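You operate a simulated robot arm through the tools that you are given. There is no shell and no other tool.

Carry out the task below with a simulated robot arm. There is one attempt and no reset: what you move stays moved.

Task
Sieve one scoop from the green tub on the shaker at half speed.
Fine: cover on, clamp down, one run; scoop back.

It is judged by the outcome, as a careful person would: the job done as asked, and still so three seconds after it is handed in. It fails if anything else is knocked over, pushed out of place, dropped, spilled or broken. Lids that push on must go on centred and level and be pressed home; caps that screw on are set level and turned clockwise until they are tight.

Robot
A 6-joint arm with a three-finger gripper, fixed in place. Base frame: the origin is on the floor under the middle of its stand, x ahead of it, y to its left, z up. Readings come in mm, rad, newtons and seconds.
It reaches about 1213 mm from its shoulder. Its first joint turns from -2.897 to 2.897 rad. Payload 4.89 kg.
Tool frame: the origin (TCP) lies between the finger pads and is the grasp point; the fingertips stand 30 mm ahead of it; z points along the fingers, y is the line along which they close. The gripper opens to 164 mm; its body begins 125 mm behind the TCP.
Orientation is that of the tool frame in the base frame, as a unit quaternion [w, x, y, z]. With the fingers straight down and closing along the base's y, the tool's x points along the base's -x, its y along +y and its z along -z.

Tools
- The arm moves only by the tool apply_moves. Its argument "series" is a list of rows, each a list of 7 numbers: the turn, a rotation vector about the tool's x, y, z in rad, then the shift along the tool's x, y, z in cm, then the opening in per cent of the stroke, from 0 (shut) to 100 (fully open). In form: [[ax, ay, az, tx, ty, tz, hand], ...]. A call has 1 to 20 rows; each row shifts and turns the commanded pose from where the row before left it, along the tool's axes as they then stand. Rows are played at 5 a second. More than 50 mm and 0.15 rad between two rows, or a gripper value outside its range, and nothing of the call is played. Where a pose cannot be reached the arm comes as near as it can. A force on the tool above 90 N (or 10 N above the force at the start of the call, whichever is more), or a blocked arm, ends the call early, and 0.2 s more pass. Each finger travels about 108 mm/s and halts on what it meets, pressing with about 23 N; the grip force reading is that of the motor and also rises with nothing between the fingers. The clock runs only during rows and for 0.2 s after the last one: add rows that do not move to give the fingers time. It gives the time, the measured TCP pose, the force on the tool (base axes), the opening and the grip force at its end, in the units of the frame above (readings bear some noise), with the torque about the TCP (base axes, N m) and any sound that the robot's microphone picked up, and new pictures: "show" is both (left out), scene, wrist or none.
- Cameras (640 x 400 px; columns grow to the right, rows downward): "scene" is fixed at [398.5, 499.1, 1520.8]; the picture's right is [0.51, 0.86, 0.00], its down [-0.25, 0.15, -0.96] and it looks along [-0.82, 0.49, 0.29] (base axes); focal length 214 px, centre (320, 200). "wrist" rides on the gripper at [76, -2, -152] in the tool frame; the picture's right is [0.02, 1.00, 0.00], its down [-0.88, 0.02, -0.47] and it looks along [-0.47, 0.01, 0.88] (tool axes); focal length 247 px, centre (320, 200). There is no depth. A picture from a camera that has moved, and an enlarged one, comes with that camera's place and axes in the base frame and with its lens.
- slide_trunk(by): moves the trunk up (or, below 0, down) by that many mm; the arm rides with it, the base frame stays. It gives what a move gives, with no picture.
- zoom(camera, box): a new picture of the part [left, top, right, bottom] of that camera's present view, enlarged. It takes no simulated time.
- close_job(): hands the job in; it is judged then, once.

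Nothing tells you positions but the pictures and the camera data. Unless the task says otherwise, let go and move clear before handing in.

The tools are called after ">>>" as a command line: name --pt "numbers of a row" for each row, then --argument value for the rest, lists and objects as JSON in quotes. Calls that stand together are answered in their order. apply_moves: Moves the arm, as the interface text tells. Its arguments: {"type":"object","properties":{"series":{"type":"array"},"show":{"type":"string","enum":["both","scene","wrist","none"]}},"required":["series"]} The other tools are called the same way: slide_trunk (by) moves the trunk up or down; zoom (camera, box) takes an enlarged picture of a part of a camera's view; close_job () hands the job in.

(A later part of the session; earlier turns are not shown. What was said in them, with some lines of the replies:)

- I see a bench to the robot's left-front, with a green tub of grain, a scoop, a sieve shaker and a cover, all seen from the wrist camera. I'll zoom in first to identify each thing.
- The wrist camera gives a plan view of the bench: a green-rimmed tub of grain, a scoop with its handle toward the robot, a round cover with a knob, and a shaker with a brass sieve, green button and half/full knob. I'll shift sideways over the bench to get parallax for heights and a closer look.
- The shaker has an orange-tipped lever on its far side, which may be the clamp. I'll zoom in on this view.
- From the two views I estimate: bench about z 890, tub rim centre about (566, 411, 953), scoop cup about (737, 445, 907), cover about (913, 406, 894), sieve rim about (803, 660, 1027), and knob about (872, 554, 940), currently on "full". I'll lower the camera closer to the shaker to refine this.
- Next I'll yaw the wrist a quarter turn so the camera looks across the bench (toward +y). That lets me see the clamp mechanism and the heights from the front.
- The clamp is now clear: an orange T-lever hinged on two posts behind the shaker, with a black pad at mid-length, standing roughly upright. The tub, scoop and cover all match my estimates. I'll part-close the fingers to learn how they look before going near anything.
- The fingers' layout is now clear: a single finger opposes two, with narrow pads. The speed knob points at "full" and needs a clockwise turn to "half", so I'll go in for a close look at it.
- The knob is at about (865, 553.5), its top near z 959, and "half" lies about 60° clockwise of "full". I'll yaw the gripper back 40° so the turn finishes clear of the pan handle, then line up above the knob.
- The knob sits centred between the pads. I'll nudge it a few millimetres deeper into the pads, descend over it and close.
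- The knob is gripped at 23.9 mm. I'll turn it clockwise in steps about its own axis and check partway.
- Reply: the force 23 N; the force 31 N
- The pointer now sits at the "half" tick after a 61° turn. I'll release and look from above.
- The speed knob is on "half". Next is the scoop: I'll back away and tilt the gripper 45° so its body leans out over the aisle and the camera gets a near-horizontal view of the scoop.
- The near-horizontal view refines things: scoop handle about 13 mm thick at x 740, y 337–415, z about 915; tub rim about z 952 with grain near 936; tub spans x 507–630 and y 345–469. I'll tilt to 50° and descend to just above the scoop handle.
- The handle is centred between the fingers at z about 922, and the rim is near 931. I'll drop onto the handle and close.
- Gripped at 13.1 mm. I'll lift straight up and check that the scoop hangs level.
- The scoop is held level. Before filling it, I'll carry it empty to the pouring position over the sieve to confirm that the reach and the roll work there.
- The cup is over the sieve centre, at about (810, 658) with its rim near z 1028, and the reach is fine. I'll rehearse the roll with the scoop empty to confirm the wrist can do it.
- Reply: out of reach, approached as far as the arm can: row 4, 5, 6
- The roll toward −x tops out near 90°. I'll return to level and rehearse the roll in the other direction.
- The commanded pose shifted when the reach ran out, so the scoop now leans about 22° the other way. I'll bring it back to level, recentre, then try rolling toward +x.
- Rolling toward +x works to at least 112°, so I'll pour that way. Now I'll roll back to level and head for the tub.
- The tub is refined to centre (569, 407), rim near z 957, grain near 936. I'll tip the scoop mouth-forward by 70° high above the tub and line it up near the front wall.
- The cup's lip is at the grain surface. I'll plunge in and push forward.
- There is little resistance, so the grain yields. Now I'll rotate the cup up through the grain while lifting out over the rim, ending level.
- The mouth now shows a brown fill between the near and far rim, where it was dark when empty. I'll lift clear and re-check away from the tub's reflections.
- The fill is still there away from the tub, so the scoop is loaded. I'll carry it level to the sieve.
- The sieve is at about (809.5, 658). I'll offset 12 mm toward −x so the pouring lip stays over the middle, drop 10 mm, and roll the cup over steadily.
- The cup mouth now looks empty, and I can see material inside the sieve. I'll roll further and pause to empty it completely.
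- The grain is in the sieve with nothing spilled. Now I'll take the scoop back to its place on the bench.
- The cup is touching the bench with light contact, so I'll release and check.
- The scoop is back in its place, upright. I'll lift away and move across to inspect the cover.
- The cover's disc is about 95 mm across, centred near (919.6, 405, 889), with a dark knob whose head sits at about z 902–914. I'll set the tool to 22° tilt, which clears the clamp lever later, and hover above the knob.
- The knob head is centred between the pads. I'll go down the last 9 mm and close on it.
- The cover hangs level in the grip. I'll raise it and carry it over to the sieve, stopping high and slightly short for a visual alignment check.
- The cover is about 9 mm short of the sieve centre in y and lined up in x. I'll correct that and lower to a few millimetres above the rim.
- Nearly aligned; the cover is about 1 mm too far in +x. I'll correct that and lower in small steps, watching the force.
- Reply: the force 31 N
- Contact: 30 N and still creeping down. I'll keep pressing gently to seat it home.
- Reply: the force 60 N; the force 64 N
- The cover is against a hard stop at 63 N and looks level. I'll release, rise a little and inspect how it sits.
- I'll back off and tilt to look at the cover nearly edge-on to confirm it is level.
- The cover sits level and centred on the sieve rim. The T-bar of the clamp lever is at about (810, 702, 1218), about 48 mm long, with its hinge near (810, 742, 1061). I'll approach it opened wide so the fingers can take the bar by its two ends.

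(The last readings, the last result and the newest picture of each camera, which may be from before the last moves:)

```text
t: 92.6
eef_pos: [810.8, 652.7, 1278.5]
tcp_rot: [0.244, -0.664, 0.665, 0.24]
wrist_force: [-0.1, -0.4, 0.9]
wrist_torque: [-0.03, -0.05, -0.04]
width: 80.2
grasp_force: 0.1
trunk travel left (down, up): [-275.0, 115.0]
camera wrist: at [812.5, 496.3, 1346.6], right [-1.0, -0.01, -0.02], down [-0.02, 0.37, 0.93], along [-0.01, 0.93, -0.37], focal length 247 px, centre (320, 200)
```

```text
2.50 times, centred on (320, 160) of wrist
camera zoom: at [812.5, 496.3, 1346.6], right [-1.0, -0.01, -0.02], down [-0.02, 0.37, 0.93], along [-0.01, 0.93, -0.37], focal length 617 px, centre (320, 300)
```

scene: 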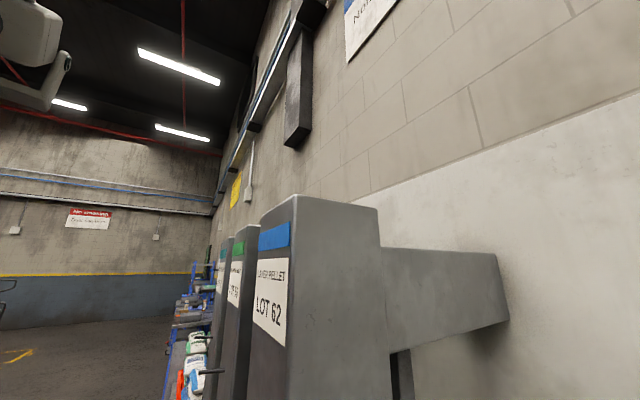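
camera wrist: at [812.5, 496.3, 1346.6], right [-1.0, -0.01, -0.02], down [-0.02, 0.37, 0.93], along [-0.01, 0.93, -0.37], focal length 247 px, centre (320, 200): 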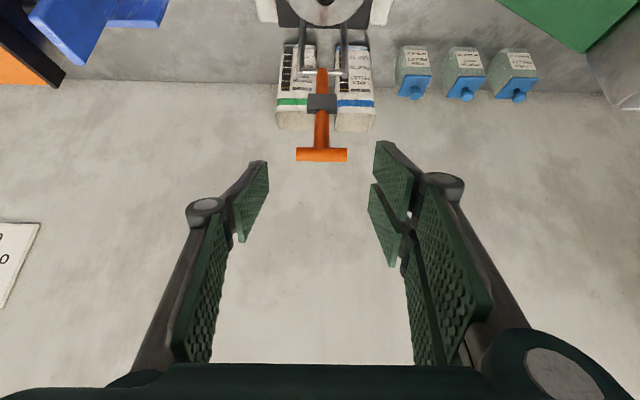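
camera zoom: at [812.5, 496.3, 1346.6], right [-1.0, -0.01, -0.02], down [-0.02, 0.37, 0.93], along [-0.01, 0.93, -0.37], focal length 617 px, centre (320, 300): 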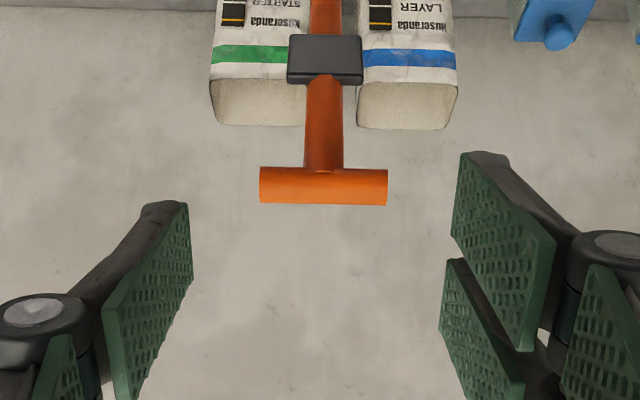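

The T-bar lines up between the fingers. I'll advance so the bar ends are between the pads and close on them.

>>> apply_moves --pt "0 0 0 0.13 0.05 2.5 49" --pt "0 0 0 0.13 0.04 2.5 49" --pt "0 0 0 0 0 0.9 49" --pt "0 0 0 0 0 0 49" --show "wrist"

>>> zoom --camera "wrist" --box '[220, 100, 420, 260]'

```text
t: 93.6
eef_pos: [809.8, 687.5, 1229.5]
tcp_rot: [0.243, -0.664, 0.665, 0.24]
wrist_force: [-0.4, -0.1, 0.7]
wrist_torque: [-0.03, -0.01, 0.01]
width: 80.5
grasp_force: 0.0
trunk travel left (down, up): [-275.0, 115.0]
camera wrist: at [810.9, 531.2, 1298.4], right [-1.0, -0.01, -0.02], down [-0.02, 0.37, 0.93], along [-0.01, 0.93, -0.37], focal length 247 px, centre (320, 200)
```

wrist: 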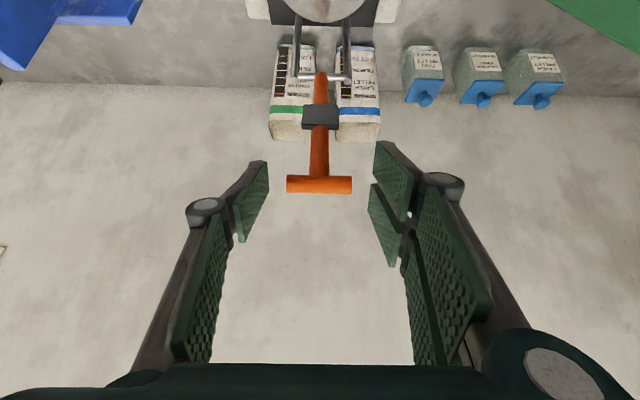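

```text
2.50 times, centred on (320, 180) of wrist
camera zoom: at [810.9, 531.2, 1298.4], right [-1.0, -0.01, -0.02], down [-0.02, 0.37, 0.93], along [-0.01, 0.93, -0.37], focal length 617 px, centre (320, 250)
```

zoom: 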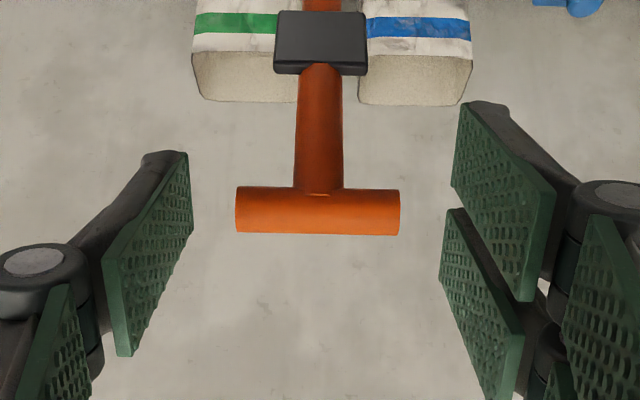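

>>> apply_moves --pt "0 0 0 0 -0.08 0 40" --pt "0 0 0 0 0 0 33" --pt "0 0 0 0 0 0 20" --pt "0 0 0 0 0 0 20" --pt "0 0 0 0 0 0 20" --show "wrist"

>>> zoom --camera "wrist" --box '[220, 100, 420, 260]'

```text
t: 94.8
eef_pos: [810.3, 688.0, 1231.5]
tcp_rot: [0.244, -0.664, 0.665, 0.241]
wrist_force: [0.7, -0.2, 2.2]
wrist_torque: [0.18, 0.3, -0.42]
width: 59.6
grasp_force: 44.4
trunk travel left (down, up): [-275.0, 115.0]
camera wrist: at [811.5, 530.5, 1298.7], right [-1.0, -0.01, -0.02], down [-0.02, 0.37, 0.93], along [-0.01, 0.93, -0.37], focal length 247 px, centre (320, 200)
```

wrist: 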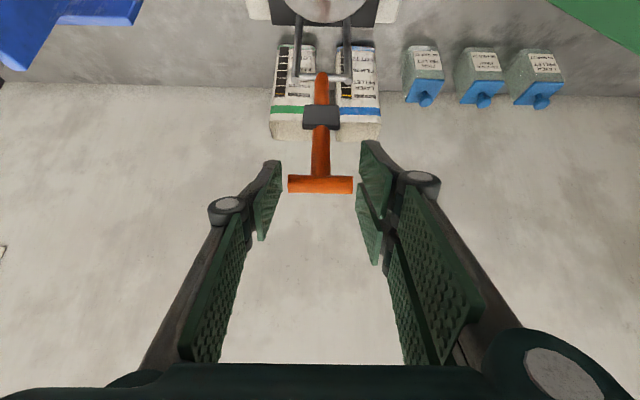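

```text
2.50 times, centred on (320, 180) of wrist
camera zoom: at [811.5, 530.5, 1298.7], right [-1.0, -0.01, -0.02], down [-0.02, 0.37, 0.93], along [-0.01, 0.93, -0.37], focal length 617 px, centre (320, 250)
```

zoom: 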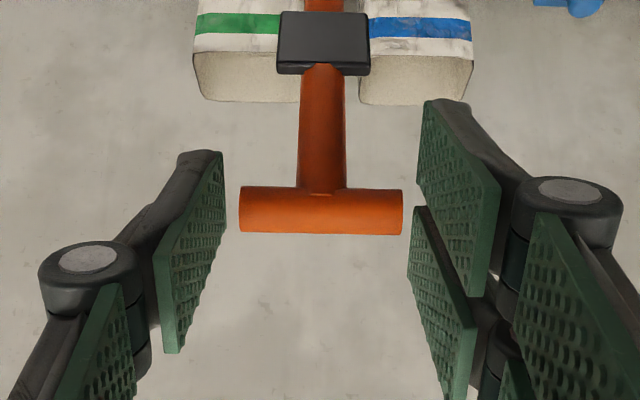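

The pads are bearing on the bar's ends. I'll swing it along its arc toward the sieve, starting with two small steps to confirm it follows.

>>> apply_moves --pt "0 0 0 1.07 0 -0.4 20" --pt "0 0 0 1.07 0 -0.41 20" --pt "0 0 0 2.2 0 -0.51 20" --pt "0 0 0 0 0 0 20" --show "wrist"

>>> zoom --camera "wrist" --box '[220, 100, 420, 260]'

```text
t: 95.8
eef_pos: [810.0, 645.9, 1212.3]
tcp_rot: [0.244, -0.664, 0.665, 0.241]
wrist_force: [2.9, 4.7, -0.9]
wrist_torque: [0.53, 0.1, 0.22]
width: 59.3
grasp_force: 44.9
trunk travel left (down, up): [-275.0, 115.0]
camera wrist: at [810.8, 488.9, 1280.8], right [-1.0, -0.01, -0.02], down [-0.02, 0.37, 0.93], along [-0.01, 0.93, -0.37], focal length 247 px, centre (320, 200)
```

wrist: 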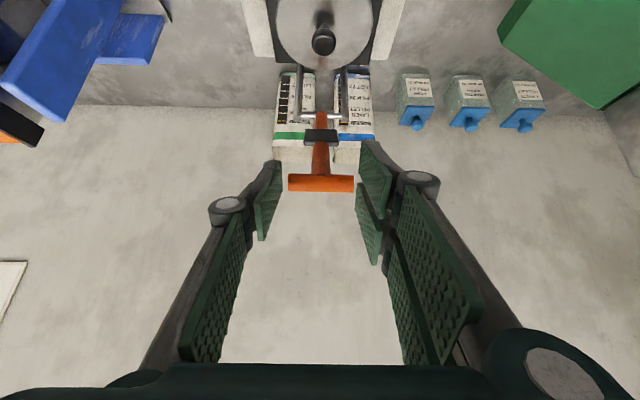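

```text
2.50 times, centred on (320, 180) of wrist
camera zoom: at [810.8, 488.9, 1280.8], right [-1.0, -0.01, -0.02], down [-0.02, 0.37, 0.93], along [-0.01, 0.93, -0.37], focal length 617 px, centre (320, 250)
```

zoom: 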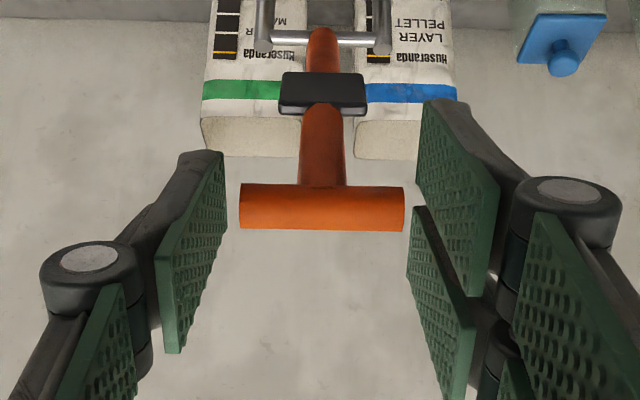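

It follows cleanly. Continuing along the arc.

>>> apply_moves --pt "0 0 0 1.12 0 -0.12 20" --pt "0 0 0 1.13 0 -0.07 20" --pt "0 0 0 1.12 0 0.03 20" --pt "0 0 0 1.13 0 0.09 20" --pt "0 0 0 1.1 0 0.18 20" --pt "0 0 0 1.11 0 0.25 20" --pt "0 0 0 0 0 0 20" --show "wrist"

>>> zoom --camera "wrist" --box '[220, 60, 420, 220]'

```text
t: 97.4
eef_pos: [808.7, 597.9, 1166.5]
tcp_rot: [-0.243, 0.664, -0.664, -0.241]
wrist_force: [3.0, 13.0, -2.6]
wrist_torque: [1.05, 0.17, 0.03]
width: 58.9
grasp_force: 45.0
trunk travel left (down, up): [-275.0, 115.0]
camera wrist: at [810.9, 440.7, 1235.3], right [-1.0, -0.01, -0.02], down [-0.02, 0.37, 0.93], along [-0.01, 0.93, -0.37], focal length 247 px, centre (320, 200)
```

wrist: 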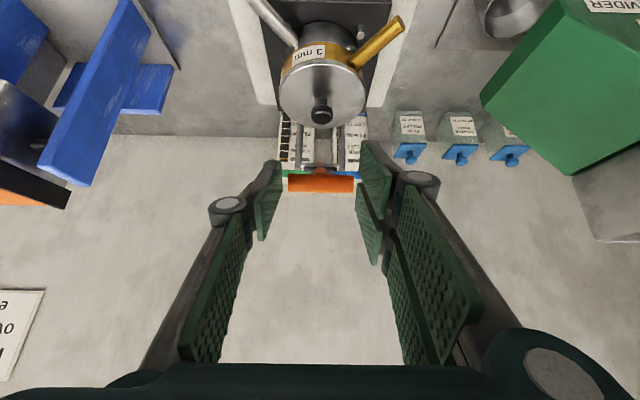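

```text
2.50 times, centred on (320, 140) of wrist
camera zoom: at [810.9, 440.7, 1235.3], right [-1.0, -0.01, -0.02], down [-0.02, 0.37, 0.93], along [-0.01, 0.93, -0.37], focal length 617 px, centre (320, 350)
```

zoom: 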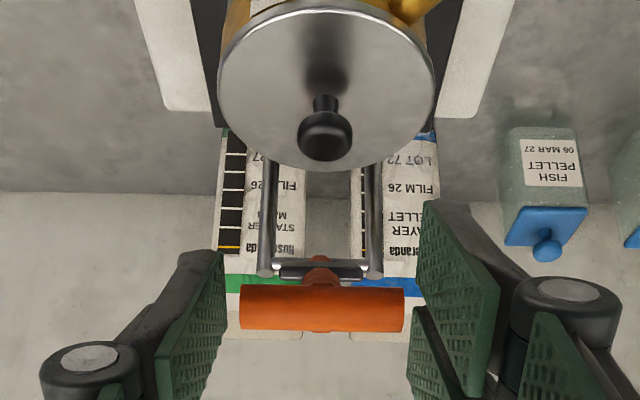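

The lever is about 55° round with only a small radial tug, so I'll trim that and continue down toward the cover knob.

>>> apply_moves --pt "0 0 0 1.04 0 0.46 20" --pt "0 0 0 1.05 0 0.46 20" --pt "0 0 0 1.0 0 0.5 20" --pt "0 0 0 1.0 0 0.53 20" --pt "0 0 0 0 0 0 20" --show "wrist"

>>> zoom --camera "wrist" --box '[220, 60, 420, 220]'

```text
t: 98.6
eef_pos: [809.3, 578.6, 1125.7]
tcp_rot: [0.243, -0.664, 0.665, 0.24]
wrist_force: [2.9, -0.1, 3.5]
wrist_torque: [0.74, -0.05, -0.11]
width: 59.1
grasp_force: 45.6
trunk travel left (down, up): [-275.0, 115.0]
camera wrist: at [811.1, 421.0, 1193.5], right [-1.0, -0.01, -0.02], down [-0.02, 0.37, 0.93], along [-0.01, 0.93, -0.37], focal length 247 px, centre (320, 200)
```

wrist: 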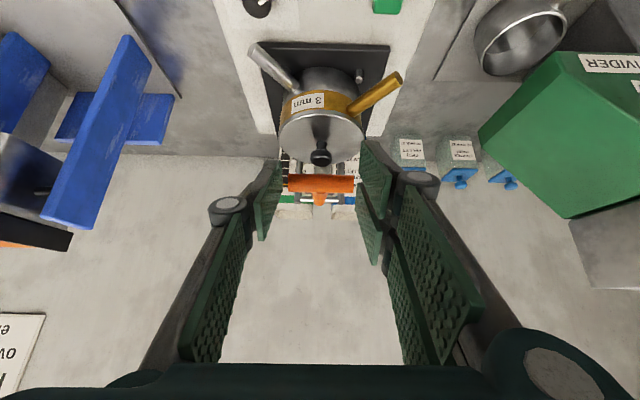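

```text
2.50 times, centred on (320, 140) of wrist
camera zoom: at [811.1, 421.0, 1193.5], right [-1.0, -0.01, -0.02], down [-0.02, 0.37, 0.93], along [-0.01, 0.93, -0.37], focal length 617 px, centre (320, 350)
```

zoom: 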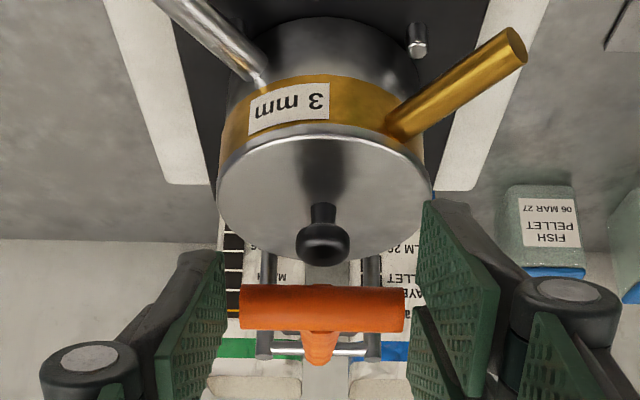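

>>> apply_moves --pt "0 0 0 0.92 0 0.65 20" --pt "0 0 0 0.92 0 0.65 20" --pt "0 0 0 0 0 0 20" --show "none"

>>> apply_moves --pt "0 0 0 0.42 0 0.38 20" --pt "0 0 0 0.42 0 0.38 20" --pt "0 0 0 0 0 0 20" --show "wrist"

>>> zoom --camera "wrist" --box '[220, 60, 420, 220]'

```text
t: 99.4
eef_pos: [810.3, 573.6, 1103.3]
tcp_rot: [0.244, -0.664, 0.665, 0.24]
wrist_force: [1.6, 5.8, 2.6]
wrist_torque: [0.66, 0.02, -0.14]
width: 59.0
grasp_force: 45.4
trunk travel left (down, up): [-275.0, 115.0]
```

```text
t: 100.2
eef_pos: [809.6, 571.1, 1092.1]
tcp_rot: [0.244, -0.663, 0.665, 0.241]
wrist_force: [3.5, 19.4, 4.6]
wrist_torque: [1.3, 0.04, -0.36]
width: 59.1
grasp_force: 45.0
trunk travel left (down, up): [-275.0, 115.0]
camera wrist: at [810.5, 414.4, 1160.3], right [-1.0, -0.01, -0.02], down [-0.02, 0.37, 0.93], along [-0.01, 0.93, -0.37], focal length 247 px, centre (320, 200)
```

wrist: 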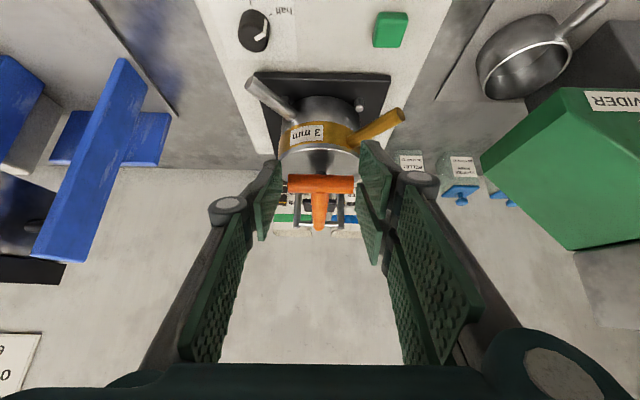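

```text
2.50 times, centred on (320, 140) of wrist
camera zoom: at [810.5, 414.4, 1160.3], right [-1.0, -0.01, -0.02], down [-0.02, 0.37, 0.93], along [-0.01, 0.93, -0.37], focal length 617 px, centre (320, 350)
```

zoom: 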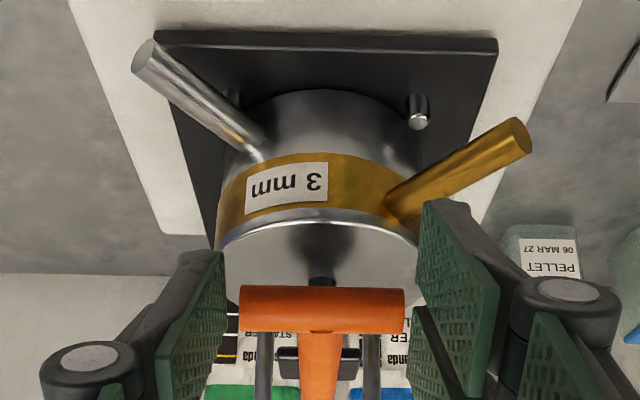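

Close to horizontal now. I'll trim a few millimetres to relieve the radial pull and lower in small steps until the pad bears on the knob.

>>> apply_moves --pt "0 0 0 -0.23 0 0.19 20" --pt "0 0 0 0.26 0 0.31 20" --pt "0 0 0 0.26 0 0.31 20" --pt "0 0 0 0 0 0 20" --show "none"

>>> apply_moves --pt "0 0 0 0.19 0 0.23 20" --pt "0 0 0 0.19 0 0.23 20" --pt "0 0 0 0 0 0 20" --show "wrist"

>>> zoom --camera "wrist" --box '[220, 60, 420, 220]'

```text
t: 101.2
eef_pos: [810.6, 571.5, 1085.1]
tcp_rot: [0.243, -0.664, 0.665, 0.239]
wrist_force: [1.2, -21.0, 4.1]
wrist_torque: [0.27, 0.05, -0.07]
width: 58.8
grasp_force: 45.2
trunk travel left (down, up): [-275.0, 115.0]
```

```text
t: 102.0
eef_pos: [810.3, 571.0, 1079.0]
tcp_rot: [0.245, -0.663, 0.665, 0.24]
wrist_force: [0.6, -31.3, 3.1]
wrist_torque: [0.11, 0.01, 0.21]
width: 59.2
grasp_force: 44.7
trunk travel left (down, up): [-275.0, 115.0]
camera wrist: at [811.6, 414.8, 1147.2], right [-1.0, -0.01, -0.02], down [-0.02, 0.37, 0.93], along [-0.01, 0.93, -0.37], focal length 247 px, centre (320, 200)
```

wrist: 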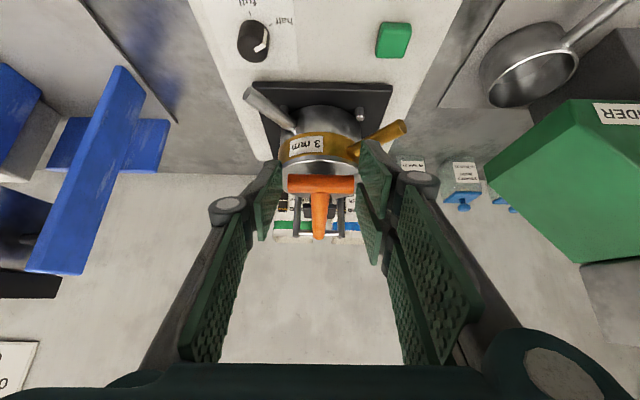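

```text
2.50 times, centred on (320, 140) of wrist
camera zoom: at [811.6, 414.8, 1147.2], right [-1.0, -0.01, -0.02], down [-0.02, 0.37, 0.93], along [-0.01, 0.93, -0.37], focal length 617 px, centre (320, 350)
```

zoom: 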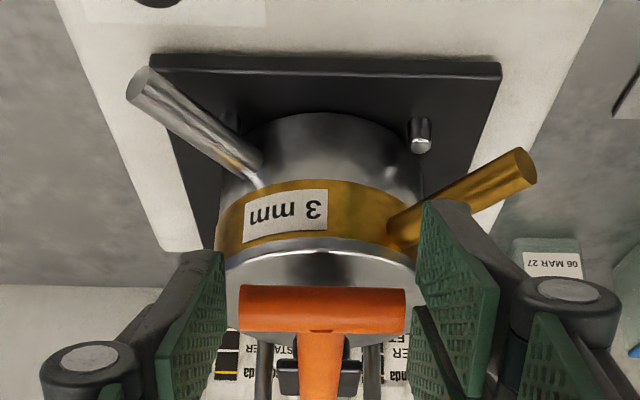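

>>> apply_moves --pt "0 0 0 0.14 0 -0.12 20" --pt "0 0 0 0.19 0 0.23 20" --pt "0 0 0 0 0 0 20" --show "none"

>>> apply_moves --pt "0 0 0 0.13 0 0.15 20" --pt "0 0 0 0.13 0 0.15 20" --pt "0 0 0 0 0 0 20" --show "wrist"

>>> zoom --camera "wrist" --box '[220, 60, 420, 220]'

```text
t: 102.8
eef_pos: [809.4, 571.7, 1077.3]
tcp_rot: [-0.244, 0.664, -0.664, -0.242]
wrist_force: [4.8, -14.5, 26.8]
wrist_torque: [0.84, -0.06, 0.19]
width: 59.0
grasp_force: 45.0
trunk travel left (down, up): [-275.0, 115.0]
```

```text
t: 103.6
eef_pos: [808.3, 572.7, 1075.5]
tcp_rot: [0.245, -0.664, 0.665, 0.24]
wrist_force: [6.6, 12.2, 62.3]
wrist_torque: [0.94, 0.47, -0.61]
width: 58.9
grasp_force: 45.5
trunk travel left (down, up): [-275.0, 115.0]
camera wrist: at [809.3, 415.1, 1142.2], right [-1.0, -0.01, -0.02], down [-0.02, 0.37, 0.93], along [-0.01, 0.93, -0.37], focal length 247 px, centre (320, 200)
```

wrist: 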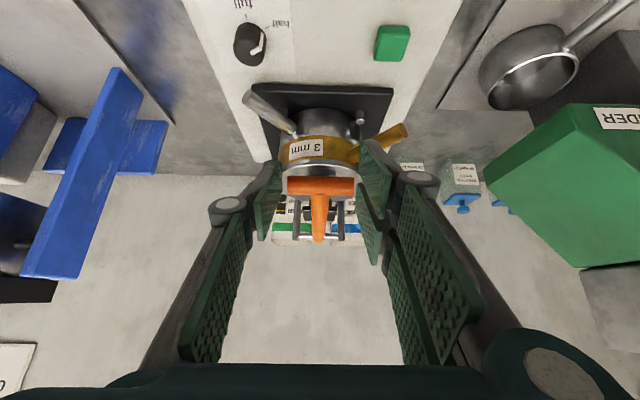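

```text
2.50 times, centred on (320, 140) of wrist
camera zoom: at [809.3, 415.1, 1142.2], right [-1.0, -0.01, -0.02], down [-0.02, 0.37, 0.93], along [-0.01, 0.93, -0.37], focal length 617 px, centre (320, 350)
```

zoom: 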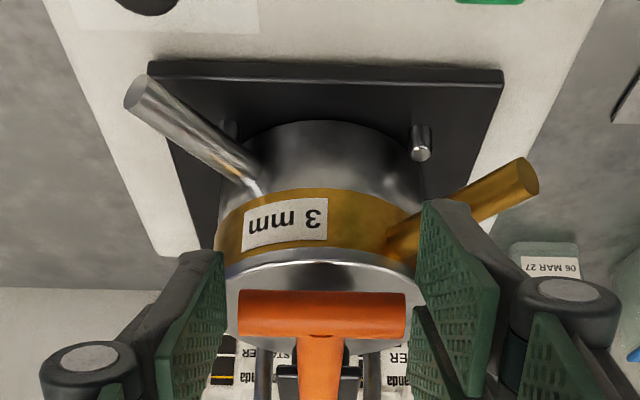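

The pad has come down firmly on the cover knob, with 62 N at the handle. I'll release the bar and see whether the clamp stays down.

>>> apply_moves --pt "0 0 0 0 0 0 30" --pt "0 0 0 0 0 0 45" --pt "0 0 0 0 0 0 55" --pt "0 0 0 0 0 0 55" --pt "0 0 0 0 0 0 55" --show "wrist"

>>> zoom --camera "wrist" --box '[220, 60, 420, 220]'

```text
t: 104.8
eef_pos: [809.3, 572.9, 1071.7]
tcp_rot: [0.244, -0.664, 0.665, 0.24]
wrist_force: [0.8, 0.4, 0.3]
wrist_torque: [0.03, 0.01, 0.04]
width: 90.2
grasp_force: 0.0
trunk travel left (down, up): [-275.0, 115.0]
camera wrist: at [811.2, 415.0, 1139.4], right [-1.0, -0.01, -0.02], down [-0.02, 0.37, 0.93], along [-0.01, 0.93, -0.37], focal length 247 px, centre (320, 200)
```

wrist: 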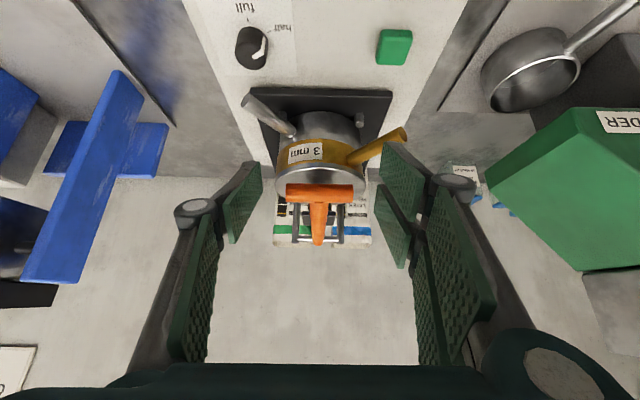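

```text
2.50 times, centred on (320, 140) of wrist
camera zoom: at [811.2, 415.0, 1139.4], right [-1.0, -0.01, -0.02], down [-0.02, 0.37, 0.93], along [-0.01, 0.93, -0.37], focal length 617 px, centre (320, 350)
```

zoom: 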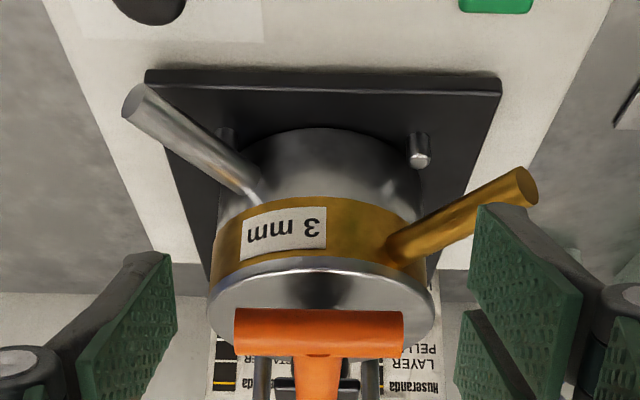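

The lever stays down after release. I'll back off and look at it closely.

>>> apply_moves --pt "0 0 0 0 0 -3 55" --pt "0 0 0 0 0 -4 55" --pt "0 0 0 0.5 0 -3 55" --pt "0 -0.14 0 0 0 0 55" --pt "0 -0.14 0 0 0 0 55" --pt "0 0 0 2.0 0 0 55" --pt "0 0 0 2.0 0 0 55" --pt "0 0 0 0 0 0 55" --show "wrist"

>>> zoom --camera "wrist" --box '[260, 110, 380, 200]'

```text
t: 106.6
eef_pos: [810.1, 480.7, 1111.7]
tcp_rot: [0.334, -0.624, 0.624, 0.331]
wrist_force: [-0.1, 0.5, -0.7]
wrist_torque: [0.02, 0.01, 0.02]
width: 90.0
grasp_force: 0.0
trunk travel left (down, up): [-275.0, 115.0]
camera wrist: at [810.9, 311.0, 1133.8], right [-1.0, -0.01, -0.02], down [-0.02, 0.1, 0.99], along [-0.01, 1.0, -0.1], focal length 247 px, centre (320, 200)
```

wrist: 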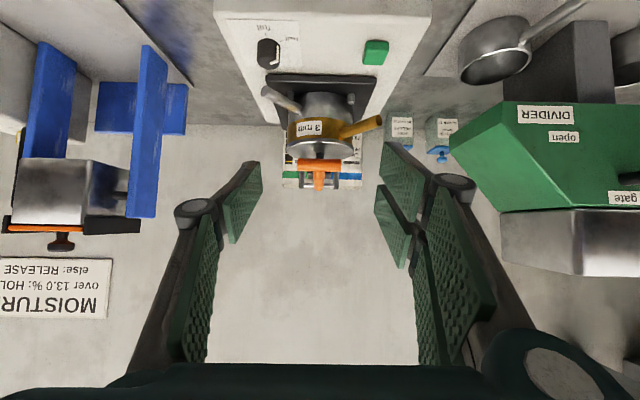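

```text
4.44 times, centred on (320, 155) of wrist
camera zoom: at [810.9, 311.0, 1133.8], right [-1.0, -0.01, -0.02], down [-0.02, 0.1, 0.99], along [-0.01, 1.0, -0.1], focal length 1098 px, centre (320, 400)
```

zoom: 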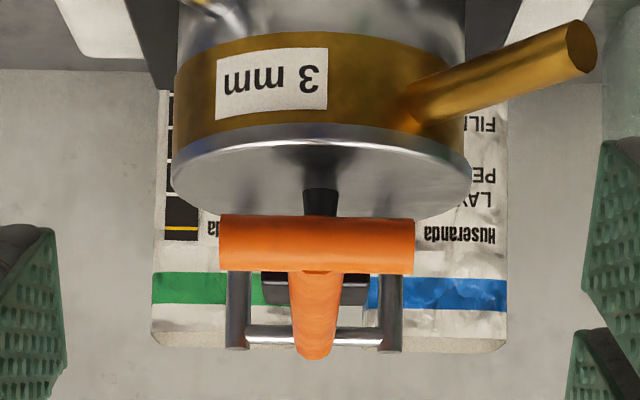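

The clamp lever is horizontal, with its pad on the cover knob, and the cover is still level. Next I'll close the fingers, point the tool straight down, and line up over the green button at about (754.5, 549, 952), keeping clear of the T-bar and brass handle.

>>> apply_moves --pt "0 0.1399 0 0 0 0 0" --pt "0 0.1399 0 0 0 0 0" --pt "0 0.1399 0 0 0 0 0" --pt "0 0.1399 0 0 0 0 0" --pt "0 0.1399 0 0 0 0 0" --pt "0 0.1399 0 0 0 0 0" --pt "0 0.1399 0 0 0 0 0" --pt "0 0 0 -1.73 1.85 2.2 0" --pt "0 0 0 -1.73 1.85 2.2 0" --pt "0 0 0 -1.73 1.85 2.2 0" --pt "0 0 0 0 0 0 0" --show "wrist"

>>> zoom --camera "wrist" --box '[220, 90, 420, 250]'

```text
t: 109.0
eef_pos: [754.4, 532.5, 1044.3]
tcp_rot: [0.0, -0.706, 0.708, -0.002]
wrist_force: [-0.2, 0.4, -0.3]
wrist_torque: [-0.06, 0.0, -0.02]
width: 0.0
grasp_force: 22.9
trunk travel left (down, up): [-275.0, 115.0]
camera wrist: at [756.0, 456.4, 1197.4], right [-1.0, -0.02, 0.0], down [-0.02, 0.88, 0.47], along [-0.01, 0.47, -0.88], focal length 247 px, centre (320, 200)
```

wrist: 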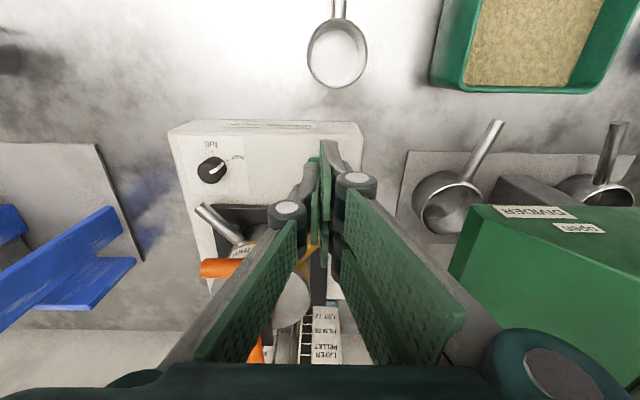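

```text
2.50 times, centred on (320, 170) of wrist
camera zoom: at [756.0, 456.4, 1197.4], right [-1.0, -0.02, 0.0], down [-0.02, 0.88, 0.47], along [-0.01, 0.47, -0.88], focal length 617 px, centre (320, 275)
```

zoom: 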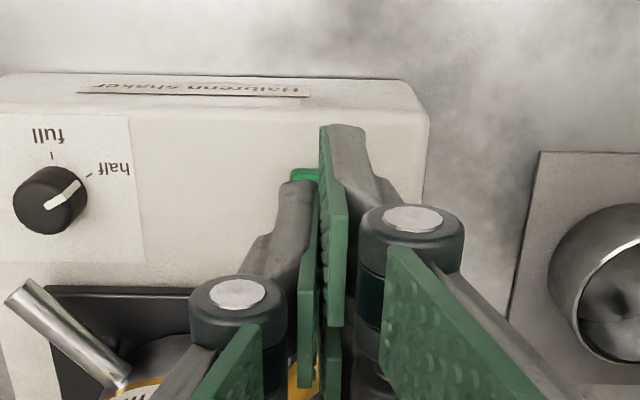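

The closed fingertips are over the button. I'll lower to just above it.

>>> apply_moves --pt "0 0 0 0 0 2.5 0" --pt "0 0 0 0 0 2.5 0" --pt "0 0 0 0 0 0.6 0" --pt "0 0 0 0 0 0 0" --show "wrist"

>>> zoom --camera "wrist" --box '[240, 110, 400, 230]'

```text
t: 110.0
eef_pos: [756.8, 532.6, 990.6]
tcp_rot: [0.0, -0.707, 0.708, -0.002]
wrist_force: [-0.1, -0.2, 0.0]
wrist_torque: [0.0, 0.03, -0.02]
width: 0.0
grasp_force: 44.7
trunk travel left (down, up): [-275.0, 115.0]
camera wrist: at [757.3, 456.9, 1142.2], right [-1.0, -0.02, 0.0], down [-0.02, 0.88, 0.47], along [-0.01, 0.47, -0.88], focal length 247 px, centre (320, 200)
```

wrist: 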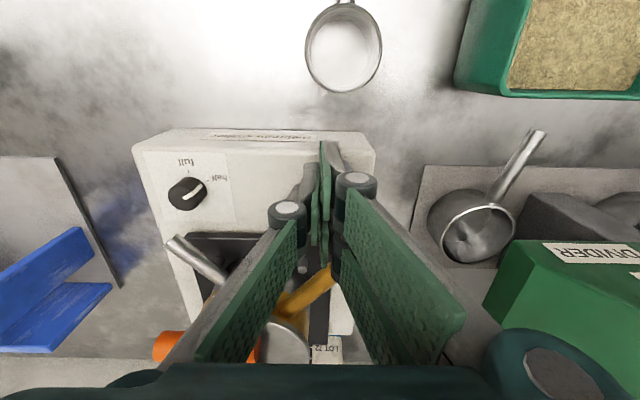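

```text
3.33 times, centred on (320, 170) of wrist
camera zoom: at [757.3, 456.9, 1142.2], right [-1.0, -0.02, 0.0], down [-0.02, 0.88, 0.47], along [-0.01, 0.47, -0.88], focal length 823 px, centre (320, 300)
```

zoom: 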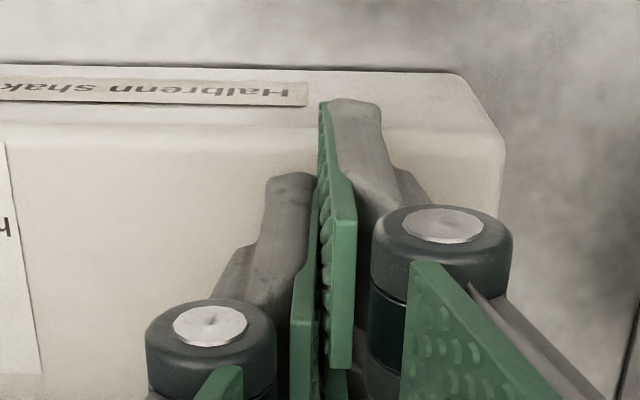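

>>> apply_moves --pt "0 0 0 0 0 0.3 0" --pt "0 0 0 0 0 0.3 0" --pt "0 0 0 0 0 0 0" --show "none"

>>> apply_moves --pt "0 0 0 0 0 0.2 0" --pt "0 0 0 0 0 0 0" --show "none"

```text
t: 110.8
eef_pos: [755.7, 533.9, 983.3]
tcp_rot: [0.001, -0.707, 0.708, -0.001]
wrist_force: [1.7, 1.1, 4.1]
wrist_torque: [0.06, -0.04, 0.0]
width: 6.1
grasp_force: 45.0
trunk travel left (down, up): [-275.0, 115.0]
heard: click
```

```text
t: 111.4
eef_pos: [754.5, 533.2, 981.7]
tcp_rot: [0.001, -0.707, 0.708, -0.002]
wrist_force: [5.9, 2.8, 12.6]
wrist_torque: [0.27, -0.15, -0.07]
width: 5.8
grasp_force: 45.0
trunk travel left (down, up): [-275.0, 115.0]
```

A click was heard, so the button is pressed. I'll lift straight off and listen for the run.

>>> apply_moves --pt "0 0 0 0 0 -1.5 0" --pt "0 0 0 0 0 -3 0" --pt "0 0 0 0 0 -3 0" --pt "0 0 0 1.5 0 -3 0" --pt "0 0 0 3 0 -2 0" --pt "0 0 0 0 0 0 0" --show "wrist"

>>> zoom --camera "wrist" --box '[180, 100, 420, 280]'

```text
t: 112.8
eef_pos: [751.1, 487.6, 1106.5]
tcp_rot: [0.001, -0.706, 0.708, 0.0]
wrist_force: [-0.5, -1.8, 1.5]
wrist_torque: [0.15, -0.02, 0.0]
width: 0.1
grasp_force: 44.8
trunk travel left (down, up): [-275.0, 115.0]
camera wrist: at [753.0, 411.1, 1259.3], right [-1.0, -0.02, 0.0], down [-0.02, 0.88, 0.47], along [-0.01, 0.47, -0.88], focal length 247 px, centre (320, 200)
```

wrist: 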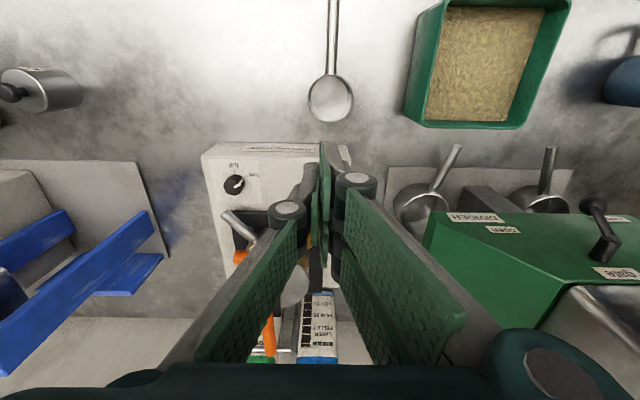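

```text
2.22 times, centred on (300, 190) of wrist
camera zoom: at [753.0, 411.1, 1259.3], right [-1.0, -0.02, 0.0], down [-0.02, 0.88, 0.47], along [-0.01, 0.47, -0.88], focal length 549 px, centre (364, 222)
```

zoom: 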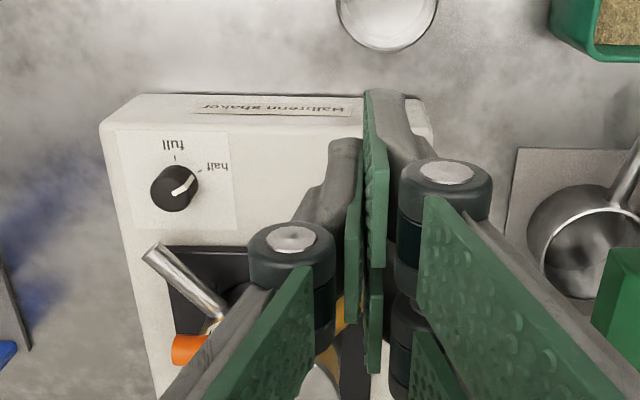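

>>> apply_moves --pt "0 -0.12 0 2 -1.5 0 40" --pt "0 -0.12 0 2 -1.5 0 60" --pt "0 -0.12 0 0 -1.5 0 60" --pt "0 0 0 0 -1 0 60" --pt "0 0 0 0 0 0 60" --show "wrist"

>>> zoom --camera "wrist" --box '[200, 60, 440, 240]'

```text
t: 114.0
eef_pos: [808.5, 448.5, 1104.5]
tcp_rot: [0.128, -0.695, 0.696, 0.125]
wrist_force: [0.1, 1.1, 0.4]
wrist_torque: [0.04, 0.08, 0.01]
width: 98.4
grasp_force: 0.1
trunk travel left (down, up): [-275.0, 115.0]
camera wrist: at [809.6, 322.5, 1221.0], right [-1.0, -0.02, -0.01], down [-0.02, 0.66, 0.75], along [-0.01, 0.75, -0.66], focal length 247 px, centre (320, 200)
```

wrist: 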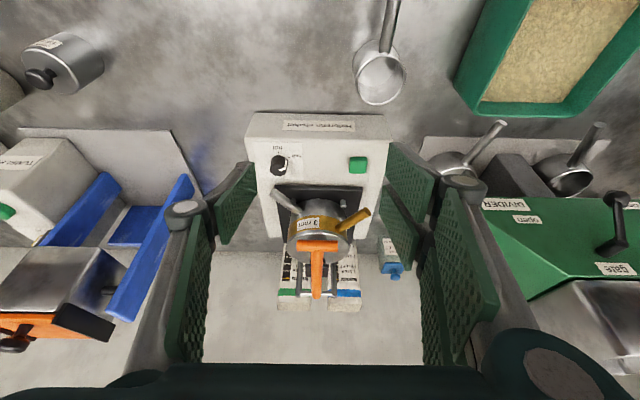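

```text
2.22 times, centred on (320, 150) of wrist
camera zoom: at [809.6, 322.5, 1221.0], right [-1.0, -0.02, -0.01], down [-0.02, 0.66, 0.75], along [-0.01, 0.75, -0.66], focal length 549 px, centre (320, 311)
```

zoom: 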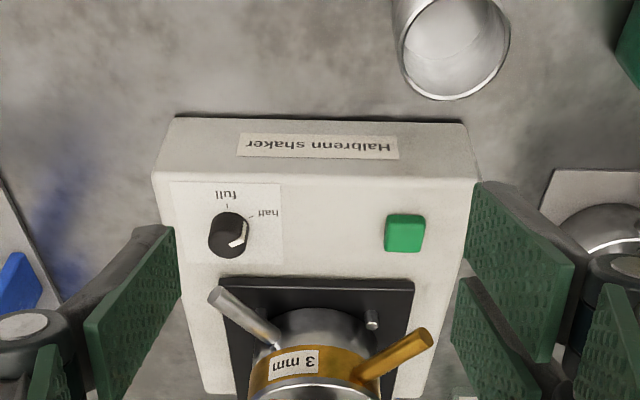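

No hum has been reported yet. I'll wait without moving and compare images to see whether the platform is shaking.

>>> apply_moves --pt "0 0 0 0 0 0 60" --pt "0 0 0 0 0 0 60" --pt "0 0 0 0 0 0 60" --show "wrist"

>>> zoom --camera "wrist" --box '[230, 140, 410, 310]'

>>> apply_moves --pt "0 0 0 0 0 0 60" --pt "0 0 0 0 0 0 60" --pt "0 0 0 0 0 0 60" --pt "0 0 0 0 0 0 60" --show "wrist"

>>> zoom --camera "wrist" --box '[230, 140, 410, 310]'

```text
t: 114.8
eef_pos: [807.2, 448.2, 1104.9]
tcp_rot: [0.128, -0.695, 0.697, 0.125]
wrist_force: [-0.2, -0.4, 0.2]
wrist_torque: [0.02, 0.02, 0.04]
width: 98.5
grasp_force: 0.0
trunk travel left (down, up): [-275.0, 115.0]
camera wrist: at [809.2, 322.6, 1221.2], right [-1.0, -0.02, -0.01], down [-0.02, 0.66, 0.75], along [-0.01, 0.75, -0.66], focal length 247 px, centre (320, 200)
```

wrist: 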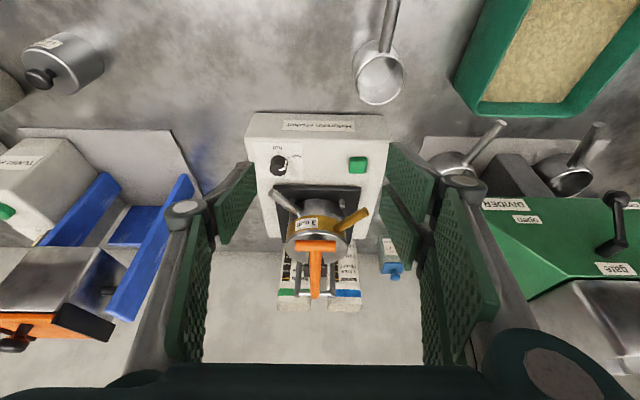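

```text
2.35 times, centred on (320, 225) of wrist
camera zoom: at [809.2, 322.6, 1221.2], right [-1.0, -0.02, -0.01], down [-0.02, 0.66, 0.75], along [-0.01, 0.75, -0.66], focal length 581 px, centre (320, 141)
```

zoom: 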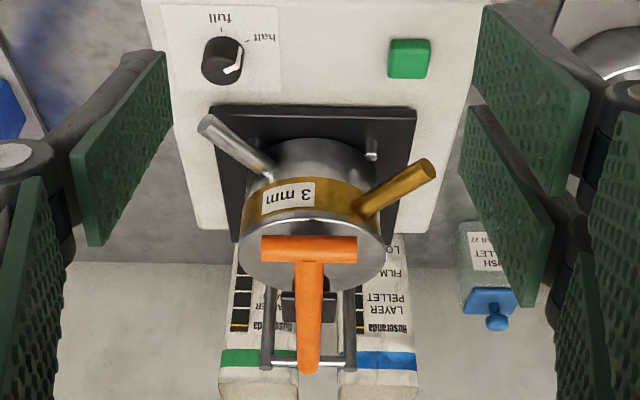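

```text
t: 115.8
eef_pos: [807.3, 447.3, 1106.3]
tcp_rot: [0.129, -0.695, 0.697, 0.125]
wrist_force: [-0.7, -0.6, 0.1]
wrist_torque: [-0.02, -0.01, 0.03]
width: 98.4
grasp_force: 0.0
trunk travel left (down, up): [-275.0, 115.0]
camera wrist: at [809.2, 322.6, 1221.2], right [-1.0, -0.02, -0.01], down [-0.02, 0.66, 0.75], along [-0.01, 0.75, -0.66], focal length 247 px, centre (320, 200)
```

wrist: 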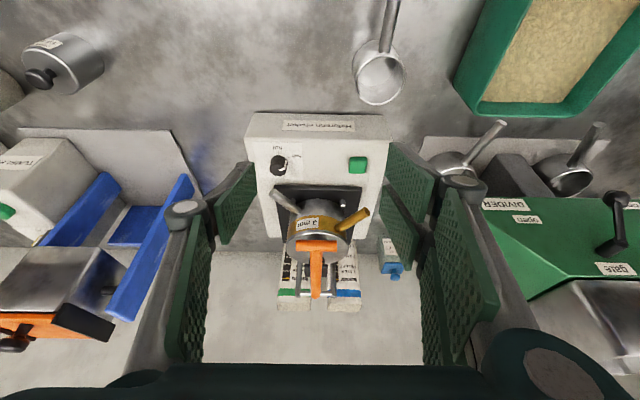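

```text
2.35 times, centred on (320, 225) of wrist
camera zoom: at [809.2, 322.6, 1221.2], right [-1.0, -0.02, -0.01], down [-0.02, 0.66, 0.75], along [-0.01, 0.75, -0.66], focal length 581 px, centre (320, 141)
```

zoom: 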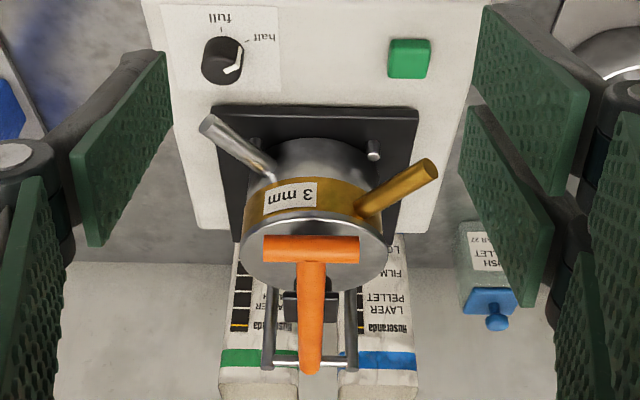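

The platform has shifted slightly between frames while the housing stayed still, so the shaker is running. I'll wait it out.

>>> apply_moves --pt "0 0 0 0 0 0 60" --pt "0 0 0 0 0 0 60" --pt "0 0 0 0 0 0 60" --pt "0 0 0 0 0 0 60" --pt "0 0 0 0 0 0 60" --pt "0 0 0 0 0 0 60" --pt "0 0 0 0 0 0 60" --pt "0 0 0 0 0 0 60" --pt "0 0 0 0 0 0 60" --pt "0 0 0 0 0 0 60" --pt "0 0 0 0 0 0 60" --pt "0 0 0 0 0 0 60" --pt "0 0 0 0 0 0 60" --pt "0 0 0 0 0 0 60" --pt "0 0 0 0 0 0 60" --show "none"

>>> zoom --camera "wrist" --box '[230, 140, 410, 310]'

>>> apply_moves --pt "0 0 0 0 0 0 60" --pt "0 0 0 0 0 0 60" --pt "0 0 0 0 0 0 60" --pt "0 0 0 0 0 0 60" --pt "0 0 0 0 0 0 60" --pt "0 0 0 0 0 0 60" --pt "0 0 0 0 0 0 60" --show "none"

>>> zoom --camera "wrist" --box '[230, 140, 410, 310]'

```text
t: 119.0
eef_pos: [808.0, 448.0, 1104.1]
tcp_rot: [0.127, -0.695, 0.697, 0.125]
wrist_force: [-0.7, 0.0, 0.0]
wrist_torque: [-0.01, -0.03, -0.01]
width: 98.1
grasp_force: 0.0
trunk travel left (down, up): [-275.0, 115.0]
```

```text
2.35 times, centred on (320, 225) of wrist
camera zoom: at [809.2, 322.6, 1221.2], right [-1.0, -0.02, -0.01], down [-0.02, 0.66, 0.75], along [-0.01, 0.75, -0.66], focal length 581 px, centre (320, 141)
```

zoom: 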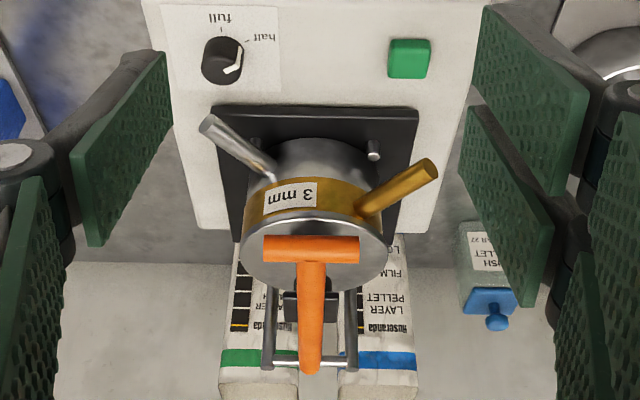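

```text
t: 120.6
eef_pos: [807.3, 448.2, 1105.8]
tcp_rot: [0.127, -0.695, 0.697, 0.125]
wrist_force: [0.2, -0.8, 0.8]
wrist_torque: [0.01, -0.02, -0.01]
width: 98.6
grasp_force: 0.1
trunk travel left (down, up): [-275.0, 115.0]
```

```text
2.35 times, centred on (320, 225) of wrist
camera zoom: at [809.2, 322.6, 1221.2], right [-1.0, -0.02, -0.01], down [-0.02, 0.66, 0.75], along [-0.01, 0.75, -0.66], focal length 581 px, centre (320, 141)
```

zoom: 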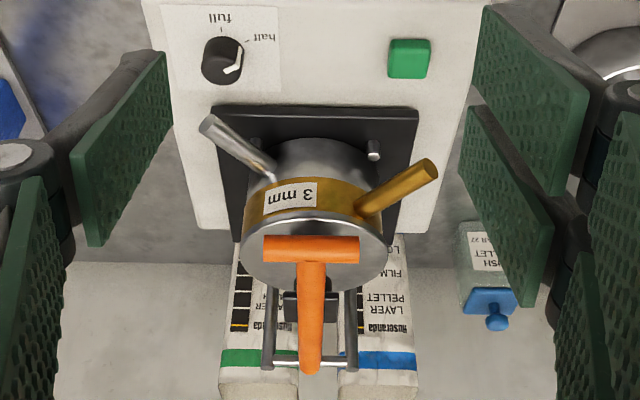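

The frames at 115.8, 119.0 and 120.6 s are identical, so the run has finished. I'll check for spills and the final state of each item before handing in.

>>> zoom --camera "wrist" --box '[250, 150, 390, 260]'

>>> zoom --camera "wrist" --box '[330, 0, 640, 180]'

>>> apply_moves --pt "0 0 0 1.5 0 -3 60" --pt "0 0 0 1.5 0 -3 60" --pt "0 0 0 1.5 0 -3 60" --pt "0 0.12 0 0 0 -3 60" --pt "0 0.12 0 0 0 -3 60" --pt "0 0.12 0 0 0 0 60" --pt "0 0 0 0 0 0 60" --pt "0 0 0 0 0 0 60" --pt "0 0 0 0 0 0 60" --show "both"

```text
3.64 times, centred on (320, 205) of wrist
camera zoom: at [809.2, 322.6, 1221.2], right [-1.0, -0.02, -0.01], down [-0.02, 0.66, 0.75], along [-0.01, 0.75, -0.66], focal length 898 px, centre (320, 182)
```

zoom: 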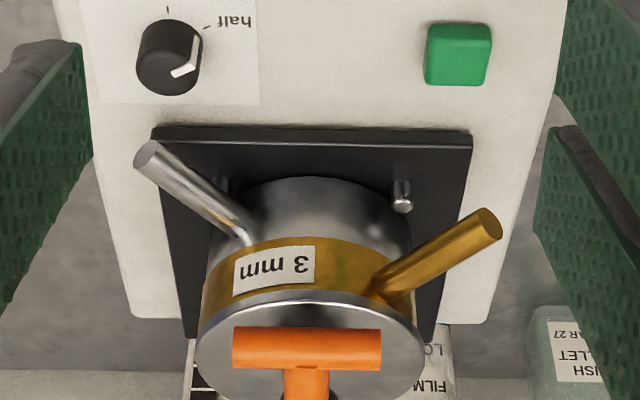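

```text
2.06 times, centred on (485, 90) of wrist
camera zoom: at [809.2, 322.6, 1221.2], right [-1.0, -0.02, -0.01], down [-0.02, 0.66, 0.75], along [-0.01, 0.75, -0.66], focal length 510 px, centre (-21, 427)
```

zoom: 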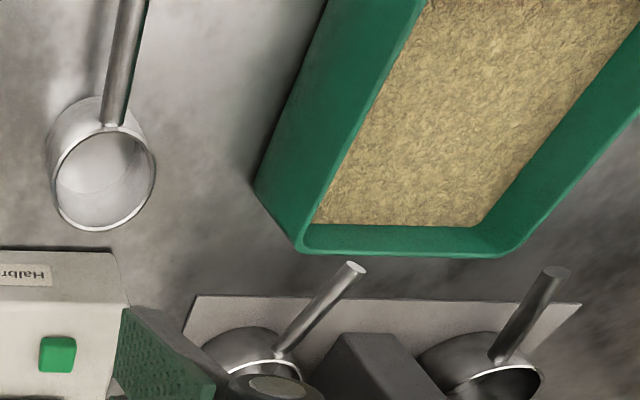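

```text
t: 122.6
eef_pos: [807.7, 355.7, 1230.1]
tcp_rot: [0.001, -0.706, 0.708, -0.002]
wrist_force: [-0.5, -0.1, -0.8]
wrist_torque: [0.03, -0.03, -0.03]
width: 98.4
grasp_force: 0.0
trunk travel left (down, up): [-275.0, 115.0]
camera wrist: at [809.1, 279.9, 1383.4], right [-1.0, -0.02, 0.0], down [-0.02, 0.88, 0.47], along [-0.01, 0.47, -0.88], focal length 247 px, centre (320, 200)
```

scene: 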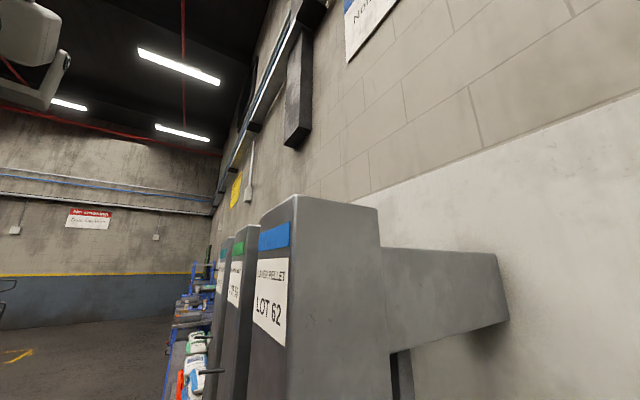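
wrist: 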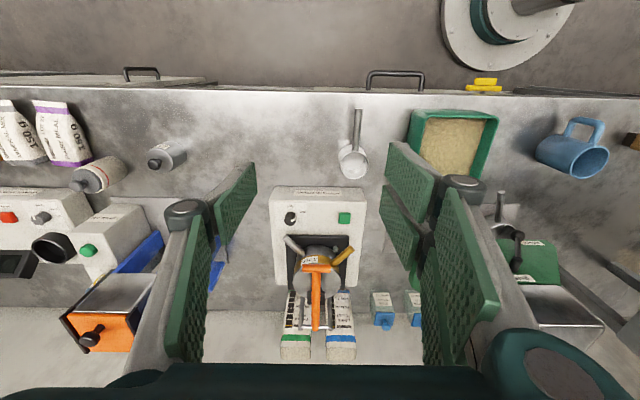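

I think the job is finished, and the arm is clear of the bench, so I'm handing it in. One scoop from the green tub went into the sieve and I saw no spills. The cover is on and level, and the clamp is down on its knob. The speed knob is on "half". The green button was pressed once and clicked. The platform moved for a few seconds afterwards and then stayed still, which I take to be the one run. The scoop is back in its place.

>>> close_job

```text
The job is handed in.
```

I sieved one scoop from the green tub on the shaker at half speed and handed the job in. I don't have the verdict on it yet.

- **Speed:** the knob was on "full" at the start; I turned it to "half" before anything else.
- **Scoop:** one scoop went from the tub into the sieve and I saw no spill. The scoop is back in its spot on the bench, upright and to within a couple of millimetres.
- **Cover:** it sits level and centred on the sieve rim. I pressed it down with about 60 N until it stopped moving.
- **Clamp:** the lever is down, roughly horizontal, with its pad on the cover knob. It stayed there after I let go and through the run.
- **Run:** I pressed the green button once and heard one click. I heard no motor, so the evidence for the run is visual. Pictures about 4 s after the press show the platform moving while the housing stayed still, and from about 5 s after the press it did not move again. I take that as one complete run.

I let go of everything and moved the arm clear before handing in.
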